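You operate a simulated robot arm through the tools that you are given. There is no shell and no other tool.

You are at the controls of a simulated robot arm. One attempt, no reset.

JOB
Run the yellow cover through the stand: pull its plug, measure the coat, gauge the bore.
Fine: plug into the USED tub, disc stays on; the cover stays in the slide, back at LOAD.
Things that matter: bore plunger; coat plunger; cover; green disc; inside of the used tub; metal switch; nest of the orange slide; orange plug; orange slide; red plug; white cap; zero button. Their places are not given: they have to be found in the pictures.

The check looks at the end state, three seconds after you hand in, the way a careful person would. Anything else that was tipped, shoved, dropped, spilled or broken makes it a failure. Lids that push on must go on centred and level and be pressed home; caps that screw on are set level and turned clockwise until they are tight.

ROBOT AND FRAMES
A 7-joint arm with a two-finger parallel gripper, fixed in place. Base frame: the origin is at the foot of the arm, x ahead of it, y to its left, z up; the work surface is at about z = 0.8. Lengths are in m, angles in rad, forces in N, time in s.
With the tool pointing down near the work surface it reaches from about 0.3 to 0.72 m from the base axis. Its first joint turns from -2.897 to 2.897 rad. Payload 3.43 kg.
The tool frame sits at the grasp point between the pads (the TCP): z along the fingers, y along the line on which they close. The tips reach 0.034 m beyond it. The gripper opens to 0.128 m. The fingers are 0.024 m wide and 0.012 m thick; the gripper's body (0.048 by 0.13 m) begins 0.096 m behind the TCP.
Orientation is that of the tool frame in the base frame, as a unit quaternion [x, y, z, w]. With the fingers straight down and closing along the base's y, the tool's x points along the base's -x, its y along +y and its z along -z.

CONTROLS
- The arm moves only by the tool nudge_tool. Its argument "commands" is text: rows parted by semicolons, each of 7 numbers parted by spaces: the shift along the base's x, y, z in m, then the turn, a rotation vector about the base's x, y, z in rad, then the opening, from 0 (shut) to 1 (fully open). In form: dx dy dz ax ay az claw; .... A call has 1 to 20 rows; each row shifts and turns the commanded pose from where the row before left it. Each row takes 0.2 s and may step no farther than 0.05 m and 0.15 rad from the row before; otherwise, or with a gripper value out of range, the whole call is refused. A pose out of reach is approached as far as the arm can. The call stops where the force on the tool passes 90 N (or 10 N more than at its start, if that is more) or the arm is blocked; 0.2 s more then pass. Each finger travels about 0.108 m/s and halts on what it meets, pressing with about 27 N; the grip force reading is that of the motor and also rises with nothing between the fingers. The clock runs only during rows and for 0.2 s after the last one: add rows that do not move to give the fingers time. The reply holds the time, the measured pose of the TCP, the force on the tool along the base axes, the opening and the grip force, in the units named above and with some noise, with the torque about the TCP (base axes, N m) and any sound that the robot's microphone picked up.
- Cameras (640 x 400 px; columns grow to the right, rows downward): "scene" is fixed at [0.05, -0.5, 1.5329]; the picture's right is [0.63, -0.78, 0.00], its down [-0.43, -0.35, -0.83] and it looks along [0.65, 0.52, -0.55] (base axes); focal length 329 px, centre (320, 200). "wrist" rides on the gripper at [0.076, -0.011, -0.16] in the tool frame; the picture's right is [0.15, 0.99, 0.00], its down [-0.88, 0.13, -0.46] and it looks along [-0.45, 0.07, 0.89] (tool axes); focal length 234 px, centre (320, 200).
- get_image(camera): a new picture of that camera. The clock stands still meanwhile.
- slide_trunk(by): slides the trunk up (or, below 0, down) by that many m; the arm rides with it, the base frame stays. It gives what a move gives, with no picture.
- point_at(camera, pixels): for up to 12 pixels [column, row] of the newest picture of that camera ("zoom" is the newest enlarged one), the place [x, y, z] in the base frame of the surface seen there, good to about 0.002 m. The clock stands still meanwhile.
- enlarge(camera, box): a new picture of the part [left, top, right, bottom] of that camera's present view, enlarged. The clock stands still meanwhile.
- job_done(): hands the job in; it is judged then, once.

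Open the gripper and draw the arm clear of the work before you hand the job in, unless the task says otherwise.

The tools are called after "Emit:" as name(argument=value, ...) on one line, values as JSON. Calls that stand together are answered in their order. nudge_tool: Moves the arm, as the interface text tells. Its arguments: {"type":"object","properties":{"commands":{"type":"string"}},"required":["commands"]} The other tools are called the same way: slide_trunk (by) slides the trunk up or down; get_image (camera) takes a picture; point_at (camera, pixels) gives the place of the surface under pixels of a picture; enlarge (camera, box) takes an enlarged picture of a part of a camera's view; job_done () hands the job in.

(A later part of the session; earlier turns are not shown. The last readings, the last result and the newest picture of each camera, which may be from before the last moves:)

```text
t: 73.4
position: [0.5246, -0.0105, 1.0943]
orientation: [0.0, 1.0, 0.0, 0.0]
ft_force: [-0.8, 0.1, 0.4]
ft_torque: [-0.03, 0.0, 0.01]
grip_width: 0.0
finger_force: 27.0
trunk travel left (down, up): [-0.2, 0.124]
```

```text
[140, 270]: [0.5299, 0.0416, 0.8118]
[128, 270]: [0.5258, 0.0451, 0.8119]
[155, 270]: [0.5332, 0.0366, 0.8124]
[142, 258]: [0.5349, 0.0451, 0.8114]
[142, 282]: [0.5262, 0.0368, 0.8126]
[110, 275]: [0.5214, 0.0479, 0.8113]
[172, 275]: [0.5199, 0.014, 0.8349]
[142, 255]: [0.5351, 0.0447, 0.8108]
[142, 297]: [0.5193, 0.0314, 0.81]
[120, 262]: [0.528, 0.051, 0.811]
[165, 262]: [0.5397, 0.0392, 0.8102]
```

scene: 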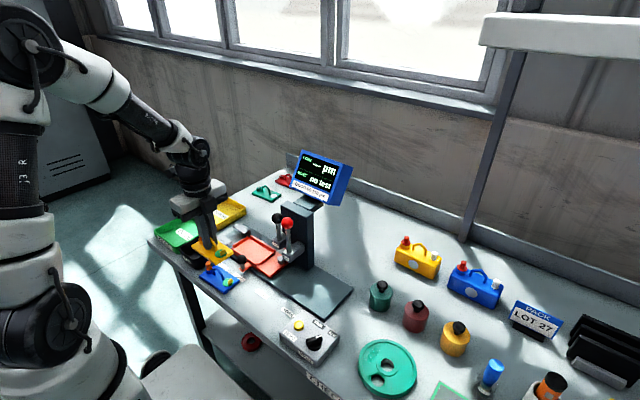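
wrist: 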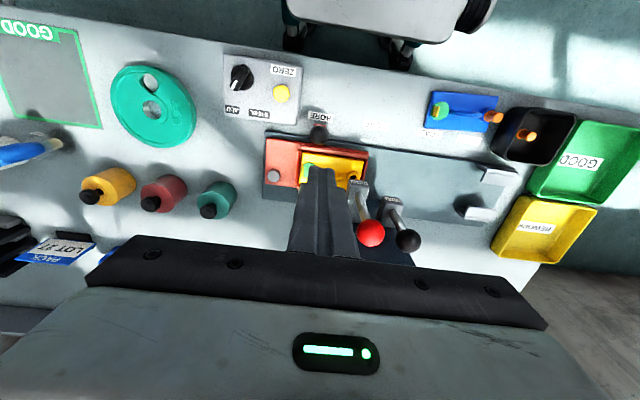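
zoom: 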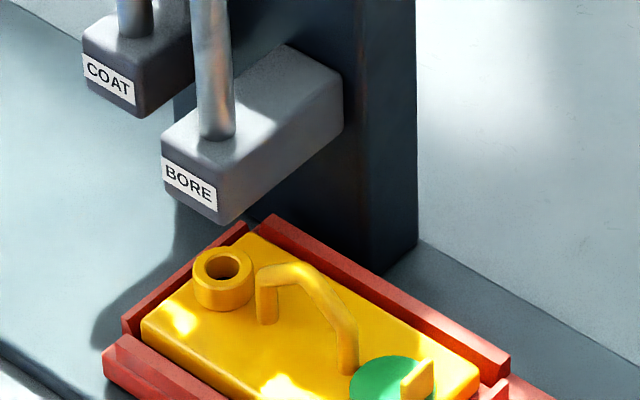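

Now I sample the boss ring and the shaft at correct pixels of this zoom (ring centre ≈(223,268), shaft ≈(216,100)).

Emit:
point_at(camera="zoom", pixels=[[198, 268], [248, 268], [223, 251], [223, 287], [205, 257], [241, 280], [241, 257], [205, 281], [213, 60], [215, 90], [216, 110], [218, 125]])

Emit:
point_at(camera="zoom", pixels=[[212, 40], [213, 70], [215, 80], [216, 100], [217, 120], [218, 130], [135, 10], [136, 20], [136, 30], [196, 262], [250, 275], [223, 249]])

```text
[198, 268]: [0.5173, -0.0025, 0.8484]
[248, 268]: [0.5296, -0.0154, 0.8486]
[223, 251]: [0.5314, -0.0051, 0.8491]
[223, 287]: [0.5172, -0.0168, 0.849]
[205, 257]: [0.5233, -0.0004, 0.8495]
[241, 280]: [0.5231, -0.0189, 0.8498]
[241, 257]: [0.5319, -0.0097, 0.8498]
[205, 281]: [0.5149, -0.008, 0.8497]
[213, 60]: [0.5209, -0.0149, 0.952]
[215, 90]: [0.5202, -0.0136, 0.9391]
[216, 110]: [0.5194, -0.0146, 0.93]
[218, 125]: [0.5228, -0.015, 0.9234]
```

```text
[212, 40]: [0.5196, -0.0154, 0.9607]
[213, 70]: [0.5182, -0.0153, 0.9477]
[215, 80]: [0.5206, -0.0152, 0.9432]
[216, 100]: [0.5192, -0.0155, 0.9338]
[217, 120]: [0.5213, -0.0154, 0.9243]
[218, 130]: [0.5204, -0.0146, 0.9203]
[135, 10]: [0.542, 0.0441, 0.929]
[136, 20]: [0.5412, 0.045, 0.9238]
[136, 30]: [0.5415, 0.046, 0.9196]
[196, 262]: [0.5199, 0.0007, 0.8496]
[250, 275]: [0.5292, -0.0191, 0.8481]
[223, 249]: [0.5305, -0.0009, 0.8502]
```

Averaging gives the bore at ≈(0.5236, −0.0096) and the plunger axis at ≈(0.5246, −0.0106), plus an image offset of ~2 mm to the right: the slide should go about 1.8 mm further −y. I return to the knob.

Emit:
nudge_tool(commands="-0.035 0 0 0 0 0 0; -0.0325 0 0 0 0 0 0.36; 0 -0.035 0 0 0 0 0.36; 0 -0.0347 0 0 0 0 0.36; 0 0 -0.05 0 0 0 0.36; 0 0 -0.05 0 0 0 0.36; 0 0 -0.05 0 0 0 0.36; 0 0 -0.04 0 0 0 0.36; 0 0 -0.02 0 0 0 0.36; 0 0 0 0 0 0 0.36")

Emit:
enlarge(camera="wrist", box=[240, 90, 400, 210])

```text
t: 75.6
position: [0.4586, -0.0791, 0.8855]
orientation: [0.002, 1.0, 0.0, 0.0]
ft_force: [-0.3, 0.0, -0.1]
ft_torque: [0.0, 0.01, 0.01]
grip_width: 0.0463
finger_force: 0.1
trunk travel left (down, up): [-0.2, 0.124]
```

```text
3.33 times, centred on (320, 150) of wrist
```

zoom: 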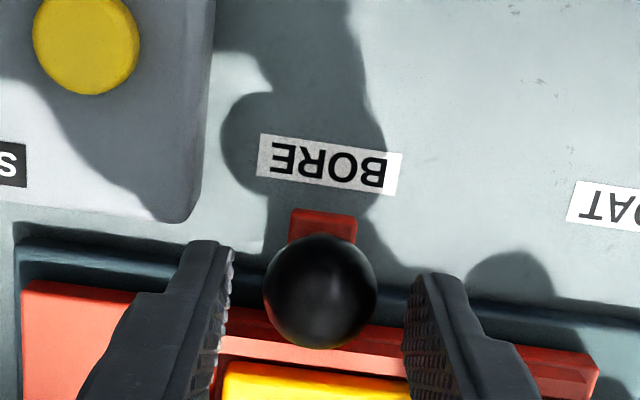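

The knob is centred between the fingers. I close to the cage opening (which nudges it slightly −y), reopen and measure again.

Emit:
nudge_tool(commands="0 0 0 0 0 0 0.3; 0 0 0 0 0 0 0.24; 0 0 0 0 0 0 0.24; 0 0 0 0 0 0 0.24")

Emit:
enlarge(camera="wrist", box=[240, 90, 400, 210])

Emit:
enlarge(camera="scene", box=[270, 235, 334, 285])

```text
t: 76.6
position: [0.46, -0.0796, 0.8855]
orientation: [0.0, 1.0, 0.0, 0.0]
ft_force: [-0.8, -0.1, -0.3]
ft_torque: [0.01, 0.02, -0.03]
grip_width: 0.0309
finger_force: 0.1
trunk travel left (down, up): [-0.2, 0.124]
```

```text
3.33 times, centred on (320, 150) of wrist
```

zoom: 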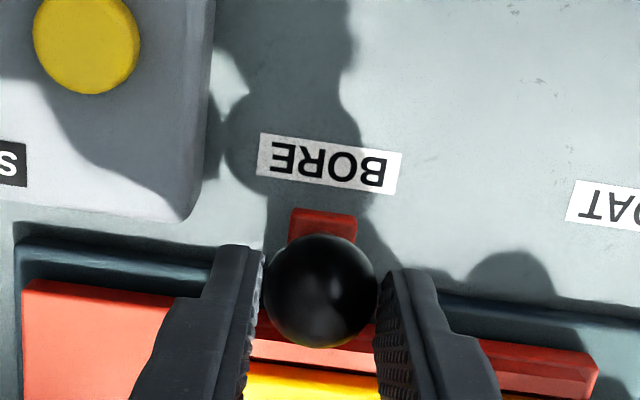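

```text
8.00 times, centred on (302, 260) of scene
```

zoom: 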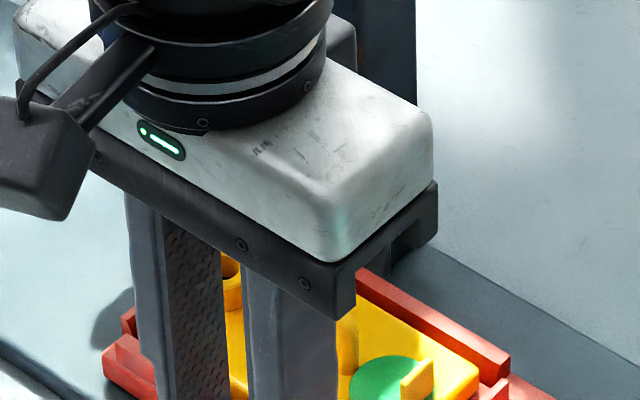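

The slide has not moved yet (rim corner still at zoom (510,370)). I move −2 mm in y and compare the scene view.

Emit:
nudge_tool(commands="0 -0.001 0 0 0 0 0.24; 0 -0.001 0 0 0 0 0.24; 0 0 0 0 0 0 0.24")

Emit:
enlarge(camera="scene", box=[270, 235, 334, 285])

```text
t: 77.4
position: [0.459, -0.0809, 0.8862]
orientation: [0.0, 1.0, 0.001, 0.0]
ft_force: [1.0, 3.1, 0.3]
ft_torque: [0.09, -0.07, -0.01]
grip_width: 0.0323
finger_force: 1.5
trunk travel left (down, up): [-0.2, 0.124]
```

```text
8.00 times, centred on (302, 260) of scene
```

zoom: 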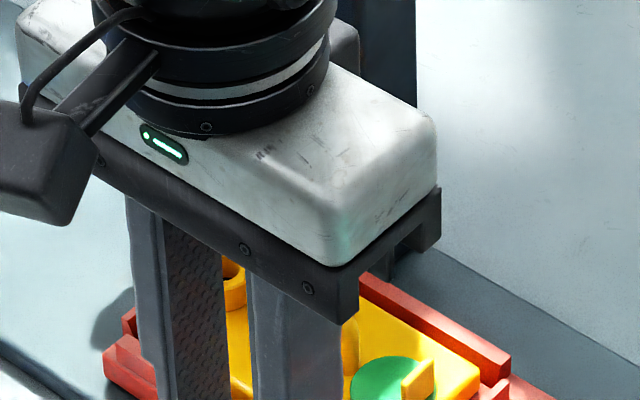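

A +3 N reaction and the finger yielding show that the slide is held here (a stop or detent at BORE). So the offset must come from the cover's play in the nest; I lift off and inspect the gaps.

Emit:
nudge_tool(commands="0 0.002 0 0 0 0 0.36; 0 0 0 0 0 0 0.36; 0 0 0.04 0 0 0 0.36; 0 0 0.05 0 0 0 0.36; 0 0 0.05 0 0 0 0.36; 0 -0.04 0.04 0 0 0 0.36; 0 -0.04 0 0 0 0 0.36; 0 -0.04 0 0 0 0 0.36; 0 0 0 0 0 0 0.36")

Emit:
get_image(camera="wrist")

Emit:
enlarge(camera="scene", box=[270, 235, 334, 285])

Emit:
enlarge(camera="scene", box=[280, 255, 344, 305])

```text
refused: row 6 steps farther than a row can; nothing moved
```

```text
taken
```

wrist: 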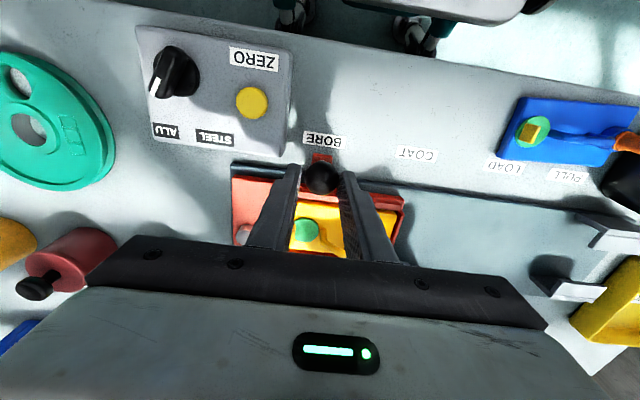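

```text
8.00 times, centred on (302, 260) of scene
```

zoom: 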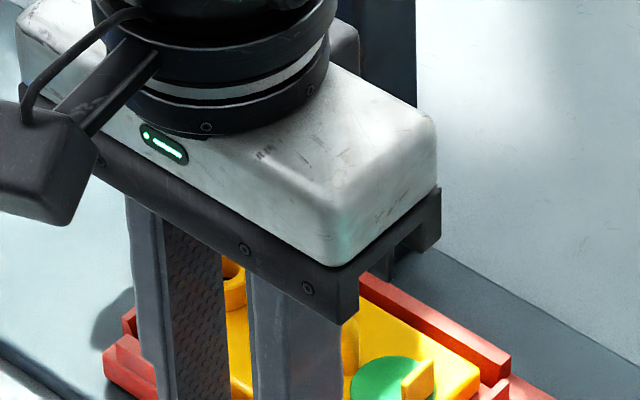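

```text
8.00 times, centred on (312, 280) of scene
```

zoom: 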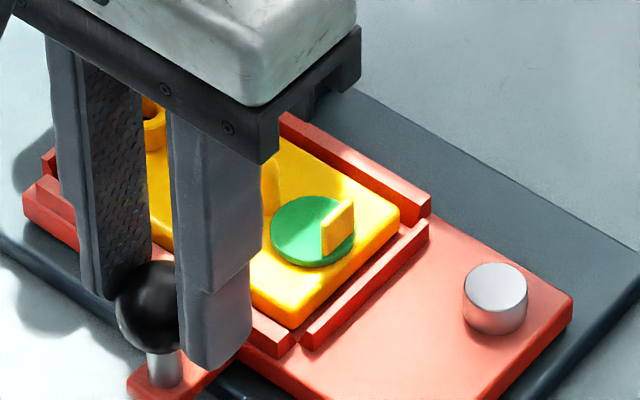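

The call was refused for a too-long diagonal step; I repeat it with legal steps to lift off and clear the view.

Emit:
nudge_tool(commands="0 0.002 0 0 0 0 0.36; 0 0 0 0 0 0 0.36; 0 0 0.04 0 0 0 0.36; 0 0 0.045 0 0 0 0.36; 0 0 0.045 0 0 0 0.36; 0 0 0.045 0 0 0 0.36; 0 -0.04 0 0 0 0 0.36; 0 -0.04 0 0 0 0 0.36; 0 -0.03 0 0 0 0 0.36; 0 0 0 0 0 0 0.36")

Emit:
get_image(camera="wrist")

Emit:
enlarge(camera="scene", box=[275, 245, 339, 295])

```text
t: 79.6
position: [0.4572, -0.1912, 1.0595]
orientation: [0.001, 1.0, 0.0, 0.0]
ft_force: [0.3, -0.1, 0.6]
ft_torque: [0.0, -0.03, -0.03]
grip_width: 0.0462
finger_force: 0.1
trunk travel left (down, up): [-0.2, 0.124]
```

```text
taken
```

wrist: 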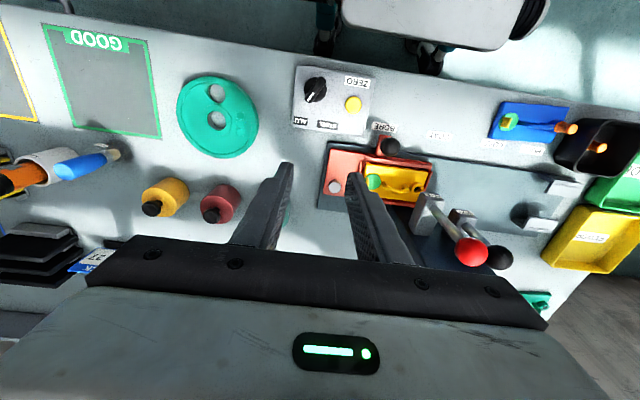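

```text
8.00 times, centred on (307, 270) of scene
```

zoom: 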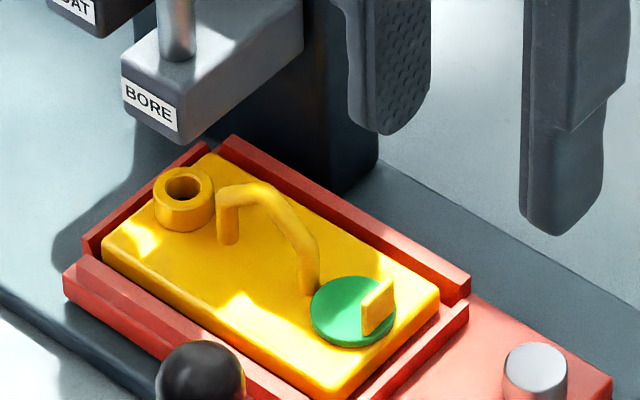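

From this wrist pose the nest, cover and plungers are visible at (395,180). I enlarge and measure the gaps and the bore/plunger relation.

Emit:
enlarge(camera="wrist", box=[350, 140, 450, 220])

Emit:
enlarge(camera="wrist", box=[390, 150, 510, 280])

```text
5.00 times, centred on (400, 180) of wrist
```

zoom: 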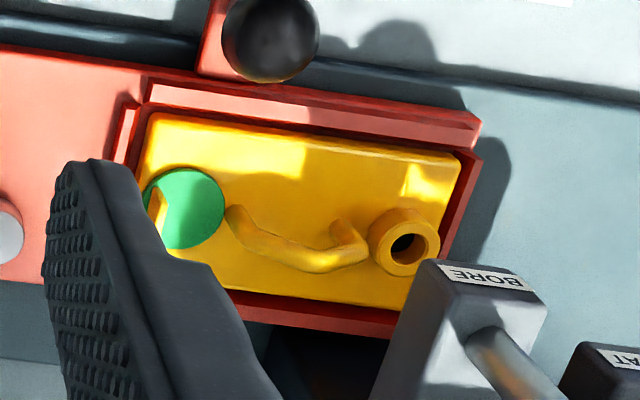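

```text
3.08 times, centred on (450, 215) of wrist
```

zoom: 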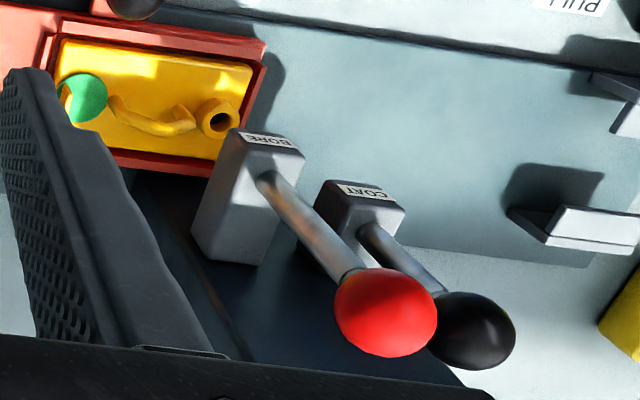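

Emit:
enlarge(camera="wrist", box=[415, 165, 455, 195])

Emit:
point_at(camera="wrist", pixels=[[448, 222], [452, 228], [456, 234], [440, 208], [444, 214], [460, 240]])

```text
13.33 times, centred on (435, 180) of wrist
```

zoom: 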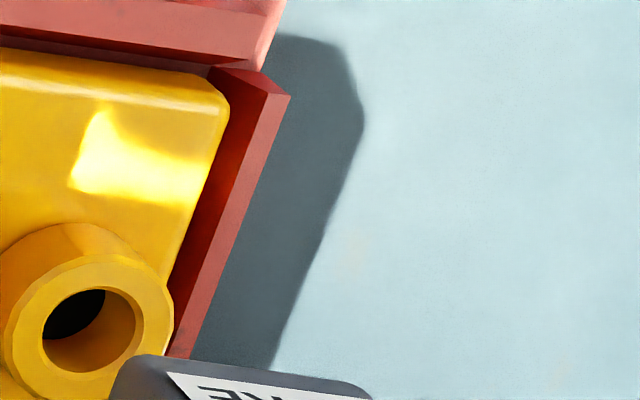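

```text
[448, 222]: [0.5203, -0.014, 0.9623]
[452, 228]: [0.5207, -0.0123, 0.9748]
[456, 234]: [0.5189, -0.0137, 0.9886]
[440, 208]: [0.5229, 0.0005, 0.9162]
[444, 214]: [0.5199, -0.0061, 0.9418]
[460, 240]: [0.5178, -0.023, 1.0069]
```

Emit:
point_at(camera="zoom", pixels=[[20, 330], [155, 325], [88, 272], [92, 388], [40, 285], [140, 370], [135, 280], [40, 375], [225, 110], [205, 180], [215, 190], [235, 190]])

Emit:
enlarge(camera="wrist", box=[425, 195, 475, 245])

```text
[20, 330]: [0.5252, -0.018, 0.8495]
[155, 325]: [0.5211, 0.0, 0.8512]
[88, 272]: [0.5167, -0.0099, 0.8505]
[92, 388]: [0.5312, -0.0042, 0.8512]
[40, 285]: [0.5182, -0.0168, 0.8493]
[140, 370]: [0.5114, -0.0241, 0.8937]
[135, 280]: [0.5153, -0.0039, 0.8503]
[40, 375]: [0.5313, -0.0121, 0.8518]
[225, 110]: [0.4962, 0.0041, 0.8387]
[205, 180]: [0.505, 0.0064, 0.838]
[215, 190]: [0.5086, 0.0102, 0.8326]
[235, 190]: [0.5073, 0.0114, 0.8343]
```

```text
8.00 times, centred on (450, 220) of wrist
```

zoom: 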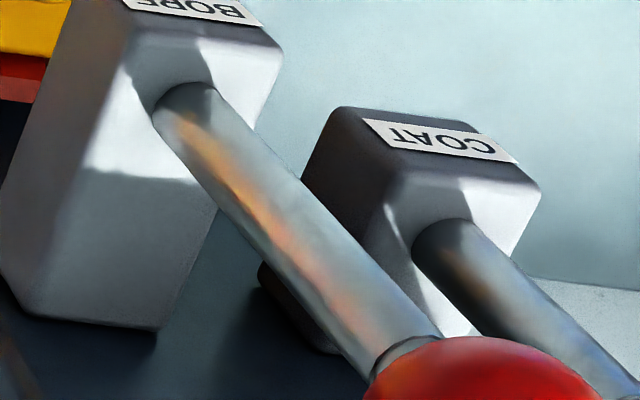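

Emit:
point_at(camera="zoom", pixels=[[206, 132], [220, 148], [235, 166], [250, 183], [265, 201], [280, 218], [295, 236], [310, 253], [325, 271], [340, 288], [355, 305], [370, 323]])

```text
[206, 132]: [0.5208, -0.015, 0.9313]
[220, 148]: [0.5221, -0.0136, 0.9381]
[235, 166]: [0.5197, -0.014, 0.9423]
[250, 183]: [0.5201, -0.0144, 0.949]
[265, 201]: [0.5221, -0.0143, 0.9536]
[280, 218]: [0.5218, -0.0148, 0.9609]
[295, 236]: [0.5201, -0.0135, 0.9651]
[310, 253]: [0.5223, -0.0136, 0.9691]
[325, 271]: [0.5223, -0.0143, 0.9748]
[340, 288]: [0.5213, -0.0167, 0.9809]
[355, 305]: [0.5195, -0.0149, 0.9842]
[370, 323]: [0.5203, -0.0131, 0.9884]
```

Both cameras now agree: the bore plunger axis is off from the bore by about (+1.0, −1.3) mm. I measure the nest's rims against the cover now to see which has to move.

Emit:
enlarge(camera="scene", box=[275, 250, 339, 300])

Emit:
enlarge(camera="wrist", box=[360, 150, 440, 215])

```text
8.00 times, centred on (307, 275) of scene
```

zoom: 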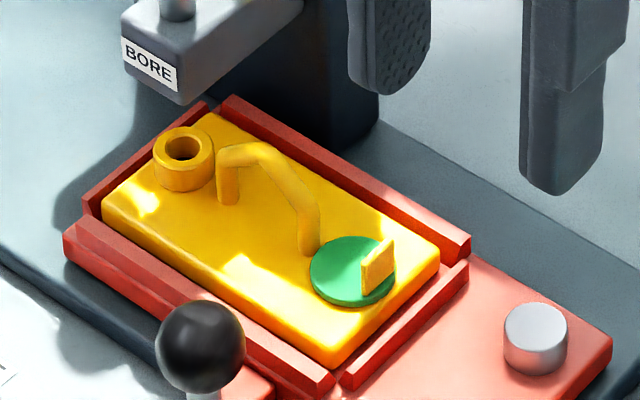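

```text
6.15 times, centred on (400, 182) of wrist
```

zoom: 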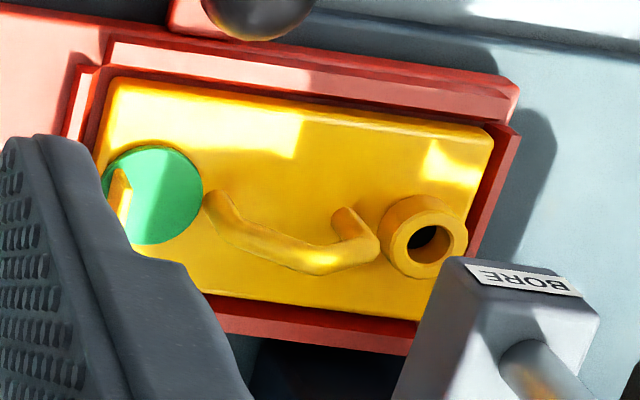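

Emit:
point_at(camera="zoom", pixels=[[300, 75], [300, 92], [300, 108], [250, 300], [250, 318], [250, 332], [483, 190], [492, 195], [505, 195], [107, 115], [95, 115], [82, 115]])

Emit:
point_at(camera="zoom", pixels=[[400, 88], [400, 105], [400, 122], [350, 318], [350, 330], [350, 342], [473, 225], [482, 225], [493, 225], [110, 95], [98, 95], [87, 95]])

```text
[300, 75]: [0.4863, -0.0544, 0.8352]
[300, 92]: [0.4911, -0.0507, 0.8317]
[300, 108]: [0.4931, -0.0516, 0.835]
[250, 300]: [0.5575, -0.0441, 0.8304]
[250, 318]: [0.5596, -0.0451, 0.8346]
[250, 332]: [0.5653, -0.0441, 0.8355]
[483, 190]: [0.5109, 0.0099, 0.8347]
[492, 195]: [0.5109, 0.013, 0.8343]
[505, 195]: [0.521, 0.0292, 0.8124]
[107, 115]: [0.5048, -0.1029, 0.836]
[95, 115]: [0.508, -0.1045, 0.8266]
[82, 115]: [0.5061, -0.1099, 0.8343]
```

```text
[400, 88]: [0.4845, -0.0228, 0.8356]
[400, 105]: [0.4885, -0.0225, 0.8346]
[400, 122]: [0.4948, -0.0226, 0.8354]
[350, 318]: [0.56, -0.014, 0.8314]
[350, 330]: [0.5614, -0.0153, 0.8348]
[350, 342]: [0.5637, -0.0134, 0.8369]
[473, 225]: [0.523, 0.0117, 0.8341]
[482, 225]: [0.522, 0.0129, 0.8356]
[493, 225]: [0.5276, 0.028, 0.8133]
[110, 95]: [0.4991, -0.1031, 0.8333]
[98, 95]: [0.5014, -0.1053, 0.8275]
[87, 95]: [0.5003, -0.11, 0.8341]
```

The nest centre now lies at y≈−0.048 while the pin wants ≈−0.0495, so the slide itself is about 1.5 mm short of BORE. I go back and clamp the knob firmly to push it the last bit while watching the force.

Emit:
nudge_tool(commands="0 0.04 0 0 0 0 0.36; 0 0.04 0 0 0 0 0.36; 0 0.03 0 0 0 0 0.36; 0 0 -0.045 0 0 0 0.36; 0 0 -0.045 0 0 0 0.36; 0 0 -0.045 0 0 0 0.36; 0 0 -0.04 0 0 0 0.36; 0 0 0 0 0 0 0.36; 0 0 0 0 0 0 0.15; 0 0 0 0 0 0 0.15; 0 0 0 0 0 0 0.15")

Emit:
enlarge(camera="wrist", box=[240, 90, 400, 210])

```text
t: 82.0
position: [0.4593, -0.0801, 0.8841]
orientation: [0.0, 1.0, 0.001, -0.001]
ft_force: [-0.6, 5.2, -3.7]
ft_torque: [0.15, -0.33, 0.03]
grip_width: 0.0292
finger_force: 44.7
trunk travel left (down, up): [-0.2, 0.124]
```

```text
3.33 times, centred on (320, 150) of wrist
```

zoom: 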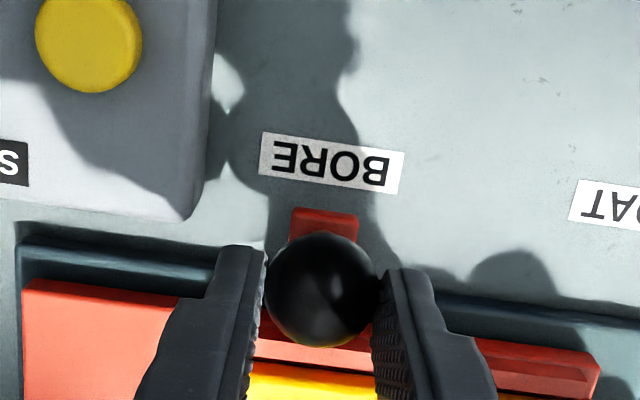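

There is a +5 N reaction while clamped. I push another 1 mm to see if it yields or it is a hard stop.

Emit:
nudge_tool(commands="0 -0.001 0 0 0 0 0.15; 0 0 0 0 0 0 0.15")

Emit:
nudge_tool(commands="0 -0.001 0 0 0 0 0.15; 0 0 0 0 0 0 0.15")

Emit:
enlarge(camera="scene", box=[275, 250, 339, 300])

```text
t: 82.6
position: [0.4597, -0.0805, 0.8854]
orientation: [0.0, 1.0, 0.0, 0.0]
ft_force: [2.6, 11.0, -10.2]
ft_torque: [0.36, -0.14, -0.04]
grip_width: 0.0292
finger_force: 45.3
trunk travel left (down, up): [-0.2, 0.124]
```

```text
t: 83.2
position: [0.4586, -0.0812, 0.8858]
orientation: [0.0, 1.0, 0.0, 0.0]
ft_force: [5.5, 19.5, -9.3]
ft_torque: [0.63, -0.07, -0.11]
grip_width: 0.0292
finger_force: 44.9
trunk travel left (down, up): [-0.2, 0.124]
```

```text
8.00 times, centred on (307, 275) of scene
```

zoom: 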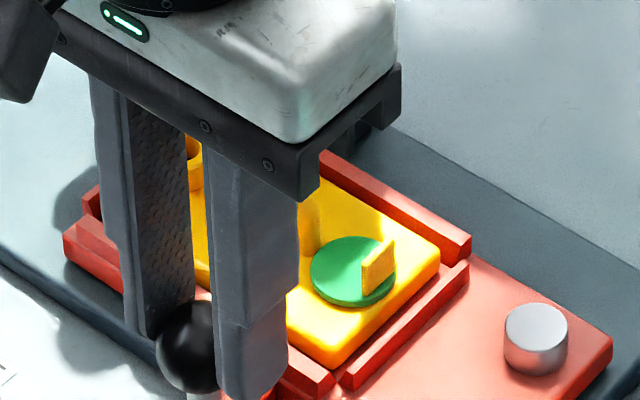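

The force climbs 5→11→19 N per mm: this is a hard stop, so the slide is properly at BORE and the cover lies ~1–1.5 mm off in its nest. I carry the slide back to LOAD, where there is room to re-seat the cover.

Emit:
nudge_tool(commands="0 0.002 0 0 0 0 0.24; 0 0 0 0 0 0 0.24; 0 0.01 0 0 0 0 0.24; 0 0.012 0 0 0 0 0.24; 0 0.013 0 0 0 0 0.24; 0 0.013 0 0 0 0 0.24; 0 0.013 0 0 0 0 0.24; 0 0.013 0 0 0 0 0.24; 0 0.013 0 0 0 0 0.24; 0 0.013 0 0 0 0 0.24; 0 0.013 0 0 0 0 0.24; 0 0.013 0 0 0 0 0.24; 0 0.013 0 0 0 0 0.24; 0 0.013 0 0 0 0 0.24; 0 0.013 0 0 0 0 0.24; 0 0.013 0 0 0 0 0.24; 0 0.01 0 0 0 0 0.24; 0 0.01 0 0 0 0 0.24; 0 0 0 0 0 0 0.24")

Emit:
enlarge(camera="scene", box=[220, 205, 320, 285])

```text
t: 87.2
position: [0.4576, 0.1196, 0.8864]
orientation: [0.001, 1.0, 0.0, -0.001]
ft_force: [-0.8, 1.9, 0.1]
ft_torque: [0.09, 0.01, -0.01]
grip_width: 0.0317
finger_force: 1.0
trunk travel left (down, up): [-0.2, 0.124]
```

```text
5.00 times, centred on (270, 245) of scene
```

zoom: 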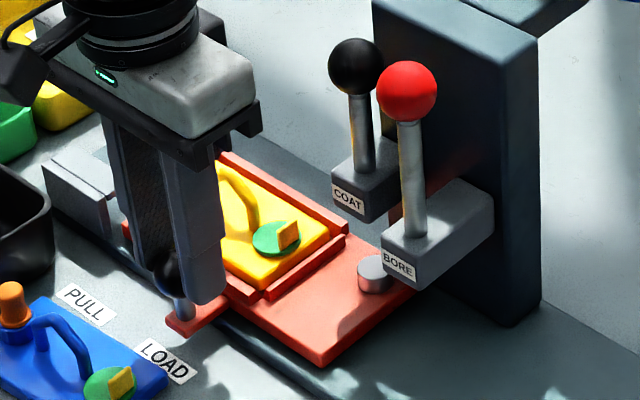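

The slide is back at LOAD (a light +1.9 N suggests a detent holding it). I open, rise and check the stop against the original reference pixels.

Emit:
nudge_tool(commands="0 0 0 0 0 0 0.36; 0 0 0 0 0 0 0.36; 0 0 0.03 0 0 0 0.36; 0 0 0.03 0 0 0 0.36; 0 0 0.04 0 0 0 0.36; 0 0 0 0 0 0 0.36")

Emit:
enlarge(camera="scene", box=[200, 195, 340, 295])

Emit:
point_at(camera="zoom", pixels=[[364, 254], [207, 250], [207, 245], [320, 320], [268, 278], [208, 298], [364, 262], [360, 258], [368, 258]])

```text
t: 88.6
position: [0.4572, 0.1155, 0.9846]
orientation: [0.0, 1.0, 0.0, 0.001]
ft_force: [-0.2, 0.5, 0.4]
ft_torque: [0.01, -0.01, 0.01]
grip_width: 0.0463
finger_force: 0.1
trunk travel left (down, up): [-0.2, 0.124]
```

```text
4.00 times, centred on (270, 245) of scene
```

zoom: 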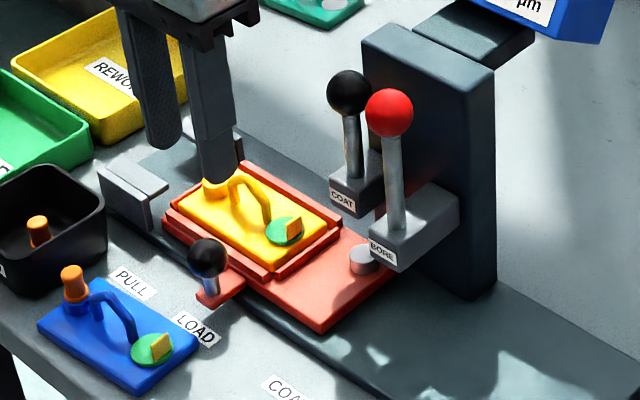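

```text
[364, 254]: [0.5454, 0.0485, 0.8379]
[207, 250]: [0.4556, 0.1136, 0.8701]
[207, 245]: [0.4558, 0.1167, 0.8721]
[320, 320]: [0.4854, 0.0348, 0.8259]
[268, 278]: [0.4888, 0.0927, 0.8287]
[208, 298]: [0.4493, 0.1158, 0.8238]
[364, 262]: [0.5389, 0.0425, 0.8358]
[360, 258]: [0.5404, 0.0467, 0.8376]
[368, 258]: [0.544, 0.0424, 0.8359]
```

The slide is exactly at LOAD again. Now I turn −90° and go above the cover's handle (≈(0.5245, 0.152)) to re-seat it slightly.

Emit:
nudge_tool(commands="0 0 0.02 0 0 -0.1428 0.4; 0.006 0.003 0 0 0 -0.1428 0.4; 0.006 0.003 0 0 0 -0.1428 0.4; 0.006 0.003 0 0 0 -0.1428 0.4; 0.006 0.003 0 0 0 -0.1428 0.4; 0.006 0.003 0 0 0 -0.1428 0.4; 0.006 0.003 0 0 0 -0.1428 0.4; 0.006 0.003 0 0 0 -0.1428 0.4; 0.006 0.003 0 0 0 -0.1428 0.4; 0.006 0.004 0 0 0 -0.1428 0.4; 0.006 0.005 -0.02 0 0 -0.1428 0.4; 0.0075 0 -0.02 0 0 0 0.3; 0 0 0 0 0 0 0.3; 0 0 0 0 0 0 0.3")

Emit:
enlarge(camera="wrist", box=[220, 80, 420, 260])

Emit:
enlarge(camera="scene", box=[225, 225, 305, 285])

```text
t: 91.6
position: [0.5247, 0.1498, 0.965]
orientation: [0.708, 0.706, 0.0, 0.0]
ft_force: [0.0, -0.1, 0.2]
ft_torque: [-0.01, 0.01, 0.0]
grip_width: 0.0384
finger_force: 0.1
trunk travel left (down, up): [-0.2, 0.124]
```

```text
2.22 times, centred on (320, 170) of wrist
```

zoom: 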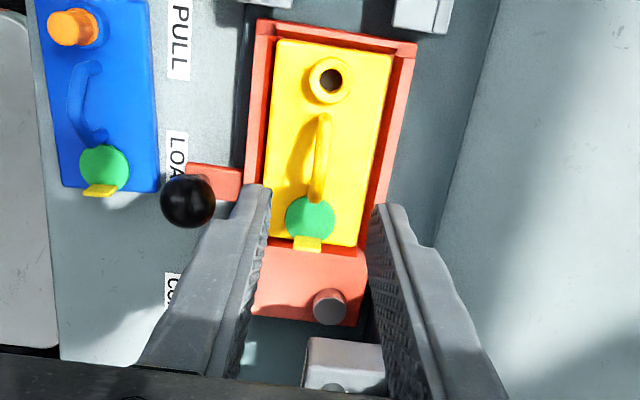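

```text
6.67 times, centred on (265, 255) of scene
```

zoom: 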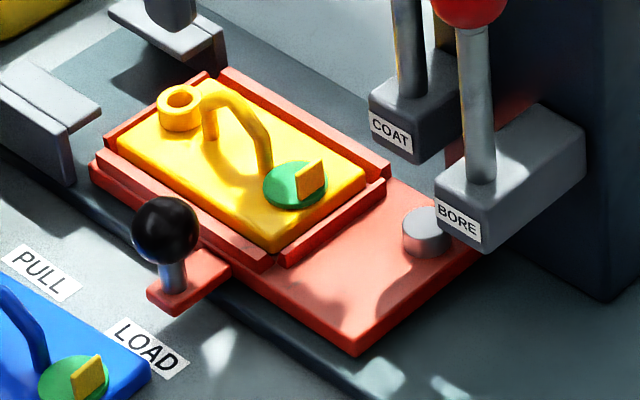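

I enlarge the nest with the cover in the wrist view to measure the gaps on all sides.

Emit:
enlarge(camera="wrist", box=[278, 84, 378, 146])

Emit:
point_at(camera="zoom", pixels=[[330, 130], [330, 115], [310, 70], [285, 130], [375, 130]])

```text
6.40 times, centred on (328, 115) of wrist
```

zoom: 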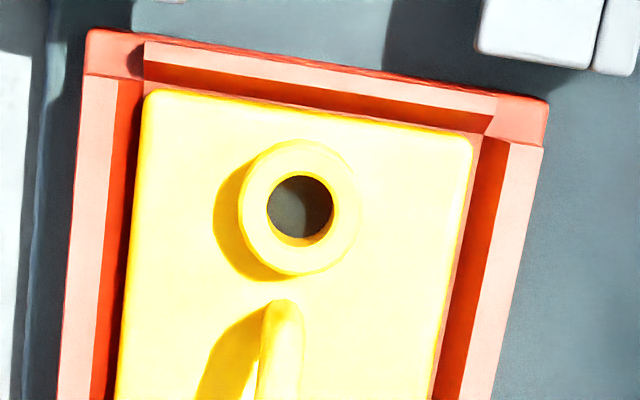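

```text
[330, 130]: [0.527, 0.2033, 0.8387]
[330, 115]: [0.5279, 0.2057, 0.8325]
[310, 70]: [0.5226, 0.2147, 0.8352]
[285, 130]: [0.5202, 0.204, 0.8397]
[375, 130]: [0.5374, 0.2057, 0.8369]
```

Emit:
point_at(camera="zoom", pixels=[[100, 250], [112, 250], [122, 250], [138, 250], [450, 260], [458, 260], [470, 260], [485, 260], [497, 260], [300, 112], [300, 106], [300, 95]])

Emit:
enlarge(camera="wrist", box=[278, 140, 378, 202])

```text
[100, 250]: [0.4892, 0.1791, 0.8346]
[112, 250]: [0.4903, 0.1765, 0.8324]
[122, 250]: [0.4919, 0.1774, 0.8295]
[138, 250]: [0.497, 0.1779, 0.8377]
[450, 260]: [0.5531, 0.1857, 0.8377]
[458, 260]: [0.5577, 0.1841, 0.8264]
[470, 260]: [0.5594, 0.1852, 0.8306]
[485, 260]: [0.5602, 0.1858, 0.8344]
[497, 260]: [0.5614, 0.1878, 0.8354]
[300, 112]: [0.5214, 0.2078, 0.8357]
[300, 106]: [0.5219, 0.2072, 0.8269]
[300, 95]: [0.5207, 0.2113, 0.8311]
```

```text
6.40 times, centred on (328, 171) of wrist
```

zoom: 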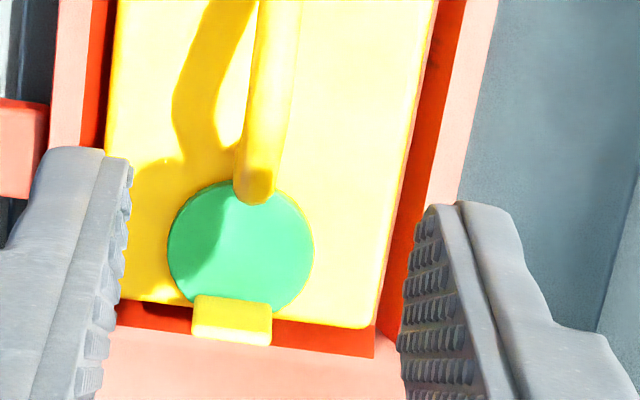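

Emit:
point_at(camera="zoom", pixels=[[320, 312], [320, 322], [320, 332], [320, 342], [320, 352], [320, 362], [160, 296], [160, 310], [160, 325], [200, 300], [380, 200], [405, 200]])

```text
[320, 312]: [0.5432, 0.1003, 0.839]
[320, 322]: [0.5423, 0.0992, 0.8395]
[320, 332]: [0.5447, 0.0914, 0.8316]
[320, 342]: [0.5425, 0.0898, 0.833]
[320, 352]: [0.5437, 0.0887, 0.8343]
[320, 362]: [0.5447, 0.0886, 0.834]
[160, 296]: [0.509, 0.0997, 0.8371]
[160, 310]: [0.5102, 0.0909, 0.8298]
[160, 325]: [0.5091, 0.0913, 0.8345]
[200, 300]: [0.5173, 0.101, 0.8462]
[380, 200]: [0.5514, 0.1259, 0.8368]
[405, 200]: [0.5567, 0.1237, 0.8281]
```

The cover lies against the +y wall: its centre is at y≈0.152 while the nest's centre is y≈0.1502. I grip the handle again, lift 2 mm, shift it −1.7 mm in y and +0.6 mm in x, and set it down.

Emit:
nudge_tool(commands="0 0.004 -0.03 0 0 0 0.3; 0 0 -0.03 0 0 0 0.3; 0 0 -0.02 0 0 0 0.3; 0 0 -0.008 0 0 0 0.3; 0 0 0 0 0 0 0.3; 0 0 0 0 0 0 0.15; 0 0 0 0 0 0 0; 0 0 0 0 0 0 0; 0 0 0 0 0 0 0")

Emit:
enlarge(camera="scene", box=[225, 225, 305, 285])

```text
t: 93.6
position: [0.5233, 0.1539, 0.8776]
orientation: [0.707, 0.707, 0.0, 0.0]
ft_force: [1.2, 0.3, -0.3]
ft_torque: [0.03, -0.07, 0.0]
grip_width: 0.0074
finger_force: 27.0
trunk travel left (down, up): [-0.2, 0.124]
```

```text
6.67 times, centred on (265, 255) of scene
```

zoom: 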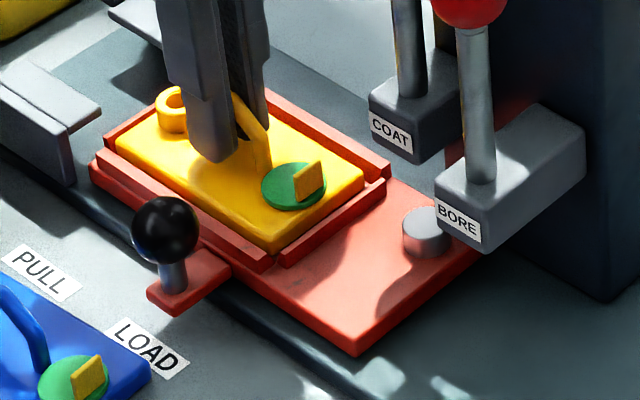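

The handle is held. I lift 3 mm, shift (+1.2, −1.7) mm, lower again, and measure before releasing.

Emit:
nudge_tool(commands="0 0 0.003 0 0 0 0; 0.0012 -0.0017 0 0 0 0 0; 0 0 0 0 0 0 0; 0 0 -0.002 0 0 0 0; 0 0 0 0 0 0 0")

Emit:
enlarge(camera="wrist", box=[278, 84, 378, 146])

```text
t: 94.8
position: [0.525, 0.1529, 0.8789]
orientation: [0.707, 0.707, 0.0, 0.0]
ft_force: [-0.2, -0.4, -2.3]
ft_torque: [0.02, 0.0, -0.01]
grip_width: 0.0075
finger_force: 26.8
trunk travel left (down, up): [-0.2, 0.124]
```

```text
6.40 times, centred on (328, 115) of wrist
```

zoom: 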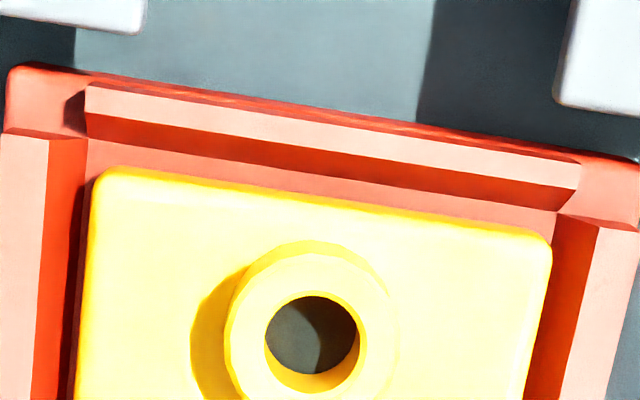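

The cover now hangs clear of the +y wall. I measure ring, edges and walls in this view.

Emit:
point_at(camera="zoom", pixels=[[248, 340], [378, 345], [315, 275], [300, 392], [300, 186], [300, 165], [300, 140], [85, 300], [70, 300], [530, 340], [545, 340], [560, 330]])

Emit:
point_at(camera="zoom", pixels=[[270, 290], [360, 390], [365, 300], [260, 385], [400, 206], [400, 190], [400, 168], [60, 250], [50, 250], [95, 250], [538, 300], [575, 300]])

```text
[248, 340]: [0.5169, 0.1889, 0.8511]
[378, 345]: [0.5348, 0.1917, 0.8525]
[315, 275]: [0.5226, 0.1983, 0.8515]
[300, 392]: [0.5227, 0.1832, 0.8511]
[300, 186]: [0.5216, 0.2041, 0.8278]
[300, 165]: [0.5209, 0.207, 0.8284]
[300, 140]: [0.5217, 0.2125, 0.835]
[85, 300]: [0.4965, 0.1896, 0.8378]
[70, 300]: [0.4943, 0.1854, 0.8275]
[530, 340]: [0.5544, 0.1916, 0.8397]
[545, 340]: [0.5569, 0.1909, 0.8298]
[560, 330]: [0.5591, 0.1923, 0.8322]
```

```text
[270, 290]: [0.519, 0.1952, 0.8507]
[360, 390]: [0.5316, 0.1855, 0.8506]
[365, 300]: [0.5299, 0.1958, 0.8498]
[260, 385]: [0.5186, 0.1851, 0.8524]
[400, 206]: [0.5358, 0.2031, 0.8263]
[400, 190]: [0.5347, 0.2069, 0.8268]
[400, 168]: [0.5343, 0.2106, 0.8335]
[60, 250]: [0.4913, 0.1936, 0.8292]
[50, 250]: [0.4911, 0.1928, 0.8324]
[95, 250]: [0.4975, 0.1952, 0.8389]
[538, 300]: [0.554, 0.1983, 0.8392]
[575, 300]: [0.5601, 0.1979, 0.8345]
```

The ring centre is now ≈(0.5245, 0.1905), i.e. well centred in the nest. I lower the last bit, release, and rise.

Emit:
nudge_tool(commands="0 0 -0.001 0 0 0 0; 0 0 -0.0005 0 0 0 0; 0 0 0 0 0 0 0; 0 0 0 0 0 0 0.15; 0 0 0 0 0 0 0.3; 0 0 0.02 0 0 0 0.3; 0 0 0.03 0 0 0 0.3; 0 0 0.04 0 0 0 0.3; 0 0 0 0 0 0 0.3")

Emit:
enlarge(camera="wrist", box=[278, 84, 378, 146])

Emit:
enlarge(camera="scene", box=[225, 225, 305, 285])

```text
t: 96.8
position: [0.5266, 0.1547, 0.9665]
orientation: [0.707, 0.707, 0.0, -0.001]
ft_force: [-0.3, 0.5, -0.3]
ft_torque: [0.02, -0.02, 0.0]
grip_width: 0.0383
finger_force: 0.0
trunk travel left (down, up): [-0.2, 0.124]
```

```text
6.40 times, centred on (328, 115) of wrist
```

zoom: 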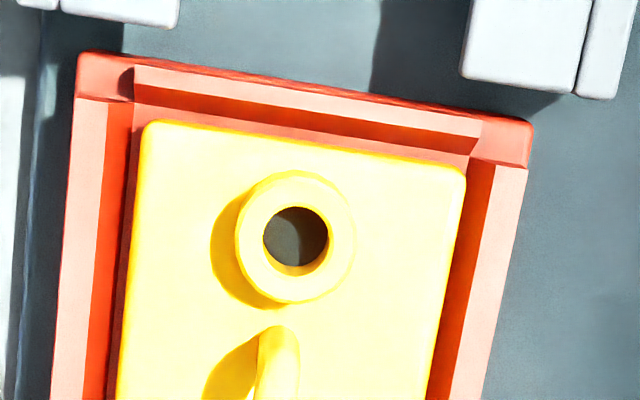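

```text
6.67 times, centred on (265, 255) of scene
```

zoom: 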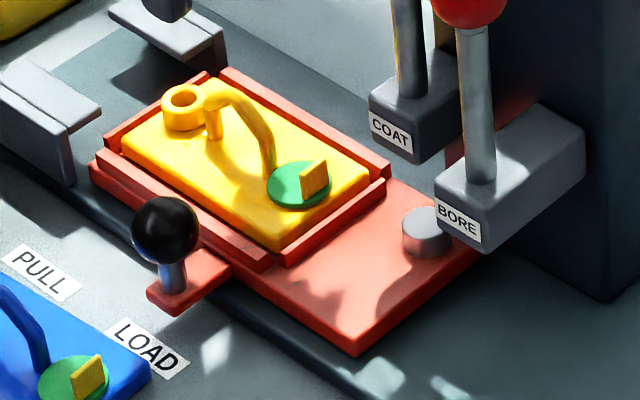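

I measure the ring and edges again after release.

Emit:
point_at(camera="zoom", pixels=[[249, 238], [341, 238], [295, 187], [295, 287], [262, 202], [328, 273], [330, 202], [262, 273], [128, 250], [452, 250], [300, 150], [445, 300]])

Emit:
point_at(camera="zoom", pixels=[[246, 230], [343, 245], [305, 187], [285, 290], [255, 210], [333, 268], [335, 208], [255, 265], [115, 250], [105, 250], [462, 260], [480, 260]])

```text
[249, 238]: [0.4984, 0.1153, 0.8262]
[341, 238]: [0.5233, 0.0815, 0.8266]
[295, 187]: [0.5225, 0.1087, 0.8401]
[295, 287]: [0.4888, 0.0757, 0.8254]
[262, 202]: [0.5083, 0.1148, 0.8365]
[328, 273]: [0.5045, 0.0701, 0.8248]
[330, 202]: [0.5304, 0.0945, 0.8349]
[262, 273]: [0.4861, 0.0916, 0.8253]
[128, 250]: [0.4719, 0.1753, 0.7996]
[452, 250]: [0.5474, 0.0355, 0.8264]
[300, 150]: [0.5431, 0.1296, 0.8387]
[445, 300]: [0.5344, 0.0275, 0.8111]
```

```text
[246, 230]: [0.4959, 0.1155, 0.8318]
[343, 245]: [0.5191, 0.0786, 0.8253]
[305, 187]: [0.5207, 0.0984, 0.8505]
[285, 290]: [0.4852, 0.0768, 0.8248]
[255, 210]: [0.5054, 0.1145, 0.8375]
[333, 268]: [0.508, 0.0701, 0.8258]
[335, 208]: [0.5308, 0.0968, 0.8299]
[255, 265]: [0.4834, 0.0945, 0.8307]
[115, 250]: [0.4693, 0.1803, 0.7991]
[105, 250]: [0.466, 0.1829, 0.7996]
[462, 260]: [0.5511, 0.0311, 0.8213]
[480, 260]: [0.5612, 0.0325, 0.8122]
```

The newest zoom was the scene one, so those were wrong pixels. I retake the wrist zoom and sample it.

Emit:
enlarge(camera="wrist", box=[278, 84, 378, 146])

Emit:
point_at(camera="zoom", pixels=[[249, 238], [341, 238], [295, 187], [295, 287], [262, 202], [328, 273], [330, 202], [262, 273], [128, 250], [452, 250], [300, 150], [445, 300]])

Emit:
point_at(camera="zoom", pixels=[[246, 230], [343, 245], [305, 187], [285, 290], [255, 210], [333, 268], [335, 208], [255, 265], [115, 250], [105, 250], [462, 260], [480, 260]])

```text
6.40 times, centred on (328, 115) of wrist
```

zoom: 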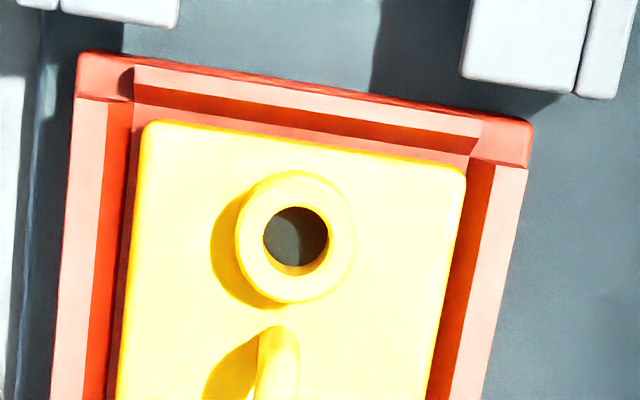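

```text
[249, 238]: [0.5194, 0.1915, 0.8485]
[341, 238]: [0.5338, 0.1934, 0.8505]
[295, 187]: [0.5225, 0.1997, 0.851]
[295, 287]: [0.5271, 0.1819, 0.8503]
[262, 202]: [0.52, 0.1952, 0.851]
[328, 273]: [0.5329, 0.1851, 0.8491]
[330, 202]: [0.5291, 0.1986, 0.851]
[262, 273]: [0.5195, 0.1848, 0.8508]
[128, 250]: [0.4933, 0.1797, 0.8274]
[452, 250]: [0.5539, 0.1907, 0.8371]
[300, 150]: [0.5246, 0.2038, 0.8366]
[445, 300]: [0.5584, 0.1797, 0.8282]
```

```text
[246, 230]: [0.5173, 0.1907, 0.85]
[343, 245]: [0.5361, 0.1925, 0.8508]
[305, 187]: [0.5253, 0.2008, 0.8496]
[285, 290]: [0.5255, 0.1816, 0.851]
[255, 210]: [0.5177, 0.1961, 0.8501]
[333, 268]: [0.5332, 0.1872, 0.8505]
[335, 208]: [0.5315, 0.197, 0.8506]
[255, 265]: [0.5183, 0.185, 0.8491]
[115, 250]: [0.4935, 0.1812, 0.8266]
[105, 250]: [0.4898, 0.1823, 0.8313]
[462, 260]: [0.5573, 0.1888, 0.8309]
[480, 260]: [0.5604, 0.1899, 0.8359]
```

Wrist average now gives the bore at ≈(0.5256, 0.1913). I cross-check with the scene camera.

Emit:
enlarge(camera="scene", box=[232, 228, 272, 253])

```text
16.00 times, centred on (252, 240) of scene
```

zoom: 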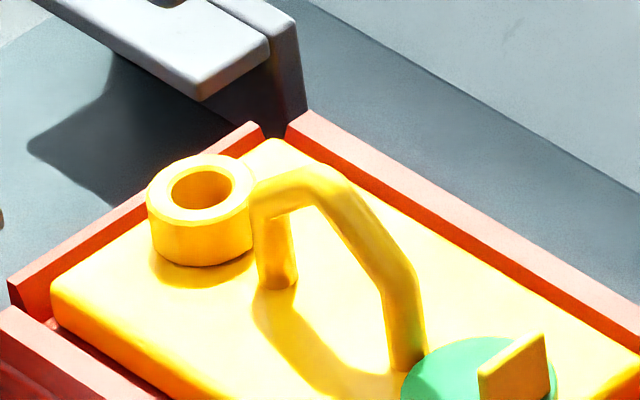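

Emit:
point_at(camera="zoom", pixels=[[158, 188], [243, 188], [200, 162], [200, 215], [168, 170], [233, 206], [233, 170], [168, 206], [180, 163], [222, 213], [222, 163], [180, 213]])

Emit:
point_at(camera="zoom", pixels=[[160, 184], [241, 192], [206, 162], [194, 215], [164, 178], [237, 198], [237, 178], [164, 198], [172, 167], [229, 209], [229, 167], [172, 209]])

```text
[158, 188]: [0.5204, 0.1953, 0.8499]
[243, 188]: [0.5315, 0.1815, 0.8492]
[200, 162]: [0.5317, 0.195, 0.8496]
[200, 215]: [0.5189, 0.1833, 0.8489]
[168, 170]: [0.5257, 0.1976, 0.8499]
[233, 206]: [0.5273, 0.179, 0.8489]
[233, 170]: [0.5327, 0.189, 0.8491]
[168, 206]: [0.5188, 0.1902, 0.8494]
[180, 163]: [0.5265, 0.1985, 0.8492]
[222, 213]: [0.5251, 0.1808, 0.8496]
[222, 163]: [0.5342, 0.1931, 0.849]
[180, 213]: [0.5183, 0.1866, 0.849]
```

```text
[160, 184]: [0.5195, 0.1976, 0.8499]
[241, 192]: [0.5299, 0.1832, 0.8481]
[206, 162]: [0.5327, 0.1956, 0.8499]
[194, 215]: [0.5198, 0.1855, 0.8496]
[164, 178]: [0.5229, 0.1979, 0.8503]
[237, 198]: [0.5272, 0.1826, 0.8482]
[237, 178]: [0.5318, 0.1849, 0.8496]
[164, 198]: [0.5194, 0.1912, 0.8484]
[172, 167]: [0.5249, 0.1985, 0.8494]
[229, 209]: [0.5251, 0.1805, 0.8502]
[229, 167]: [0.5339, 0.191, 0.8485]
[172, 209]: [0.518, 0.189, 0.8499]
```

Averages: bore (0.5256, 0.190) → at BORE ≈(0.5256, −0.010), plunger ≈(0.5246, −0.010). y is right; x overshot by ~1 mm, so I regrip and shift −0.9 mm in x.

Emit:
nudge_tool(commands="0 0 -0.04 0 0 0 0.3; 0 0 -0.03 0 0 0 0.3; 0 0 -0.0195 0 0 0 0.3; 0 0 0 0 0 0 0.15; 0 0 0 0 0 0 0; 0 0 0 0 0 0 0; 0 0 0 0 0 0 0; 0 0 0.003 0 0 0 0; -0.0009 0 0 0 0 0 0; 0 0 0 0 0 0 0; 0 0 -0.002 0 0 0 0; 0 0 -0.0013 0 0 0 0; 0 0 0 0 0 0 0")

Emit:
nudge_tool(commands="0 0 0 0 0 0 0.15; 0 0 0 0 0 0 0.3; 0 0 0.02 0 0 0 0.3; 0 0 0.03 0 0 0 0.3; 0 0 0.04 0 0 0 0.3; 0 0 0 0 0 0 0.3")

Emit:
enlarge(camera="scene", box=[232, 228, 272, 253])

```text
t: 99.6
position: [0.5258, 0.1516, 0.8766]
orientation: [0.708, 0.707, 0.0, 0.0]
ft_force: [0.0, -0.6, -1.7]
ft_torque: [0.01, -0.01, 0.03]
grip_width: 0.0075
finger_force: 26.9
trunk travel left (down, up): [-0.2, 0.124]
```

```text
t: 101.0
position: [0.526, 0.1519, 0.9668]
orientation: [0.707, 0.707, 0.0, 0.001]
ft_force: [-0.8, 0.0, 0.4]
ft_torque: [-0.01, 0.0, 0.03]
grip_width: 0.0385
finger_force: 0.0
trunk travel left (down, up): [-0.2, 0.124]
```

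```text
16.00 times, centred on (252, 240) of scene
```

zoom: 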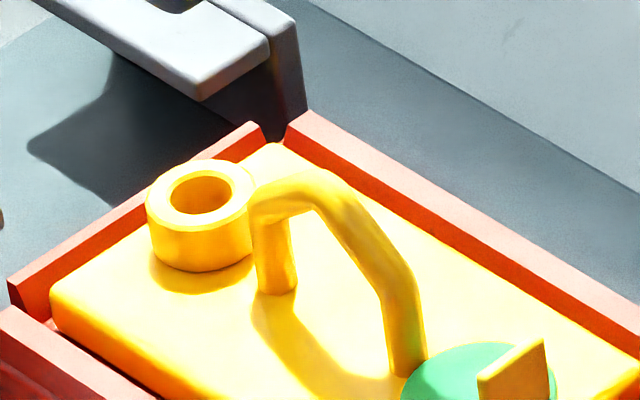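

The cover is re-seated. I rotate back +90° and go above the slide knob.

Emit:
nudge_tool(commands="-0.006 -0.003 0.02 0 0 0.1428 0.36; -0.006 -0.003 0 0 0 0.1428 0.36; -0.006 -0.003 0 0 0 0.1428 0.36; -0.006 -0.003 0 0 0 0.1428 0.36; -0.006 -0.003 0 0 0 0.1428 0.36; -0.006 -0.003 0 0 0 0.1428 0.36; -0.006 -0.003 0 0 0 0.1428 0.36; -0.006 -0.003 0 0 0 0.1428 0.36; -0.006 -0.003 0 0 0 0.1428 0.36; -0.006 -0.003 0 0 0 0.1428 0.36; -0.0083 -0.0018 -0.02 0 0 0.1428 0.36; 0 0 0 0 0 0 0.36; 0 0 0 0 0 0 0.36")

Emit:
enlarge(camera="wrist", box=[240, 90, 400, 210])

```text
t: 103.8
position: [0.4563, 0.1207, 0.9683]
orientation: [0.0, 1.0, 0.001, 0.0]
ft_force: [0.2, 1.3, 0.5]
ft_torque: [-0.03, -0.01, 0.0]
grip_width: 0.0461
finger_force: 0.0
trunk travel left (down, up): [-0.2, 0.124]
```

```text
3.33 times, centred on (320, 150) of wrist
```

zoom: 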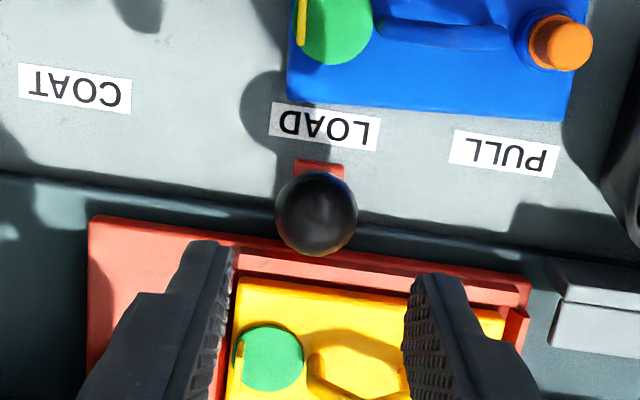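

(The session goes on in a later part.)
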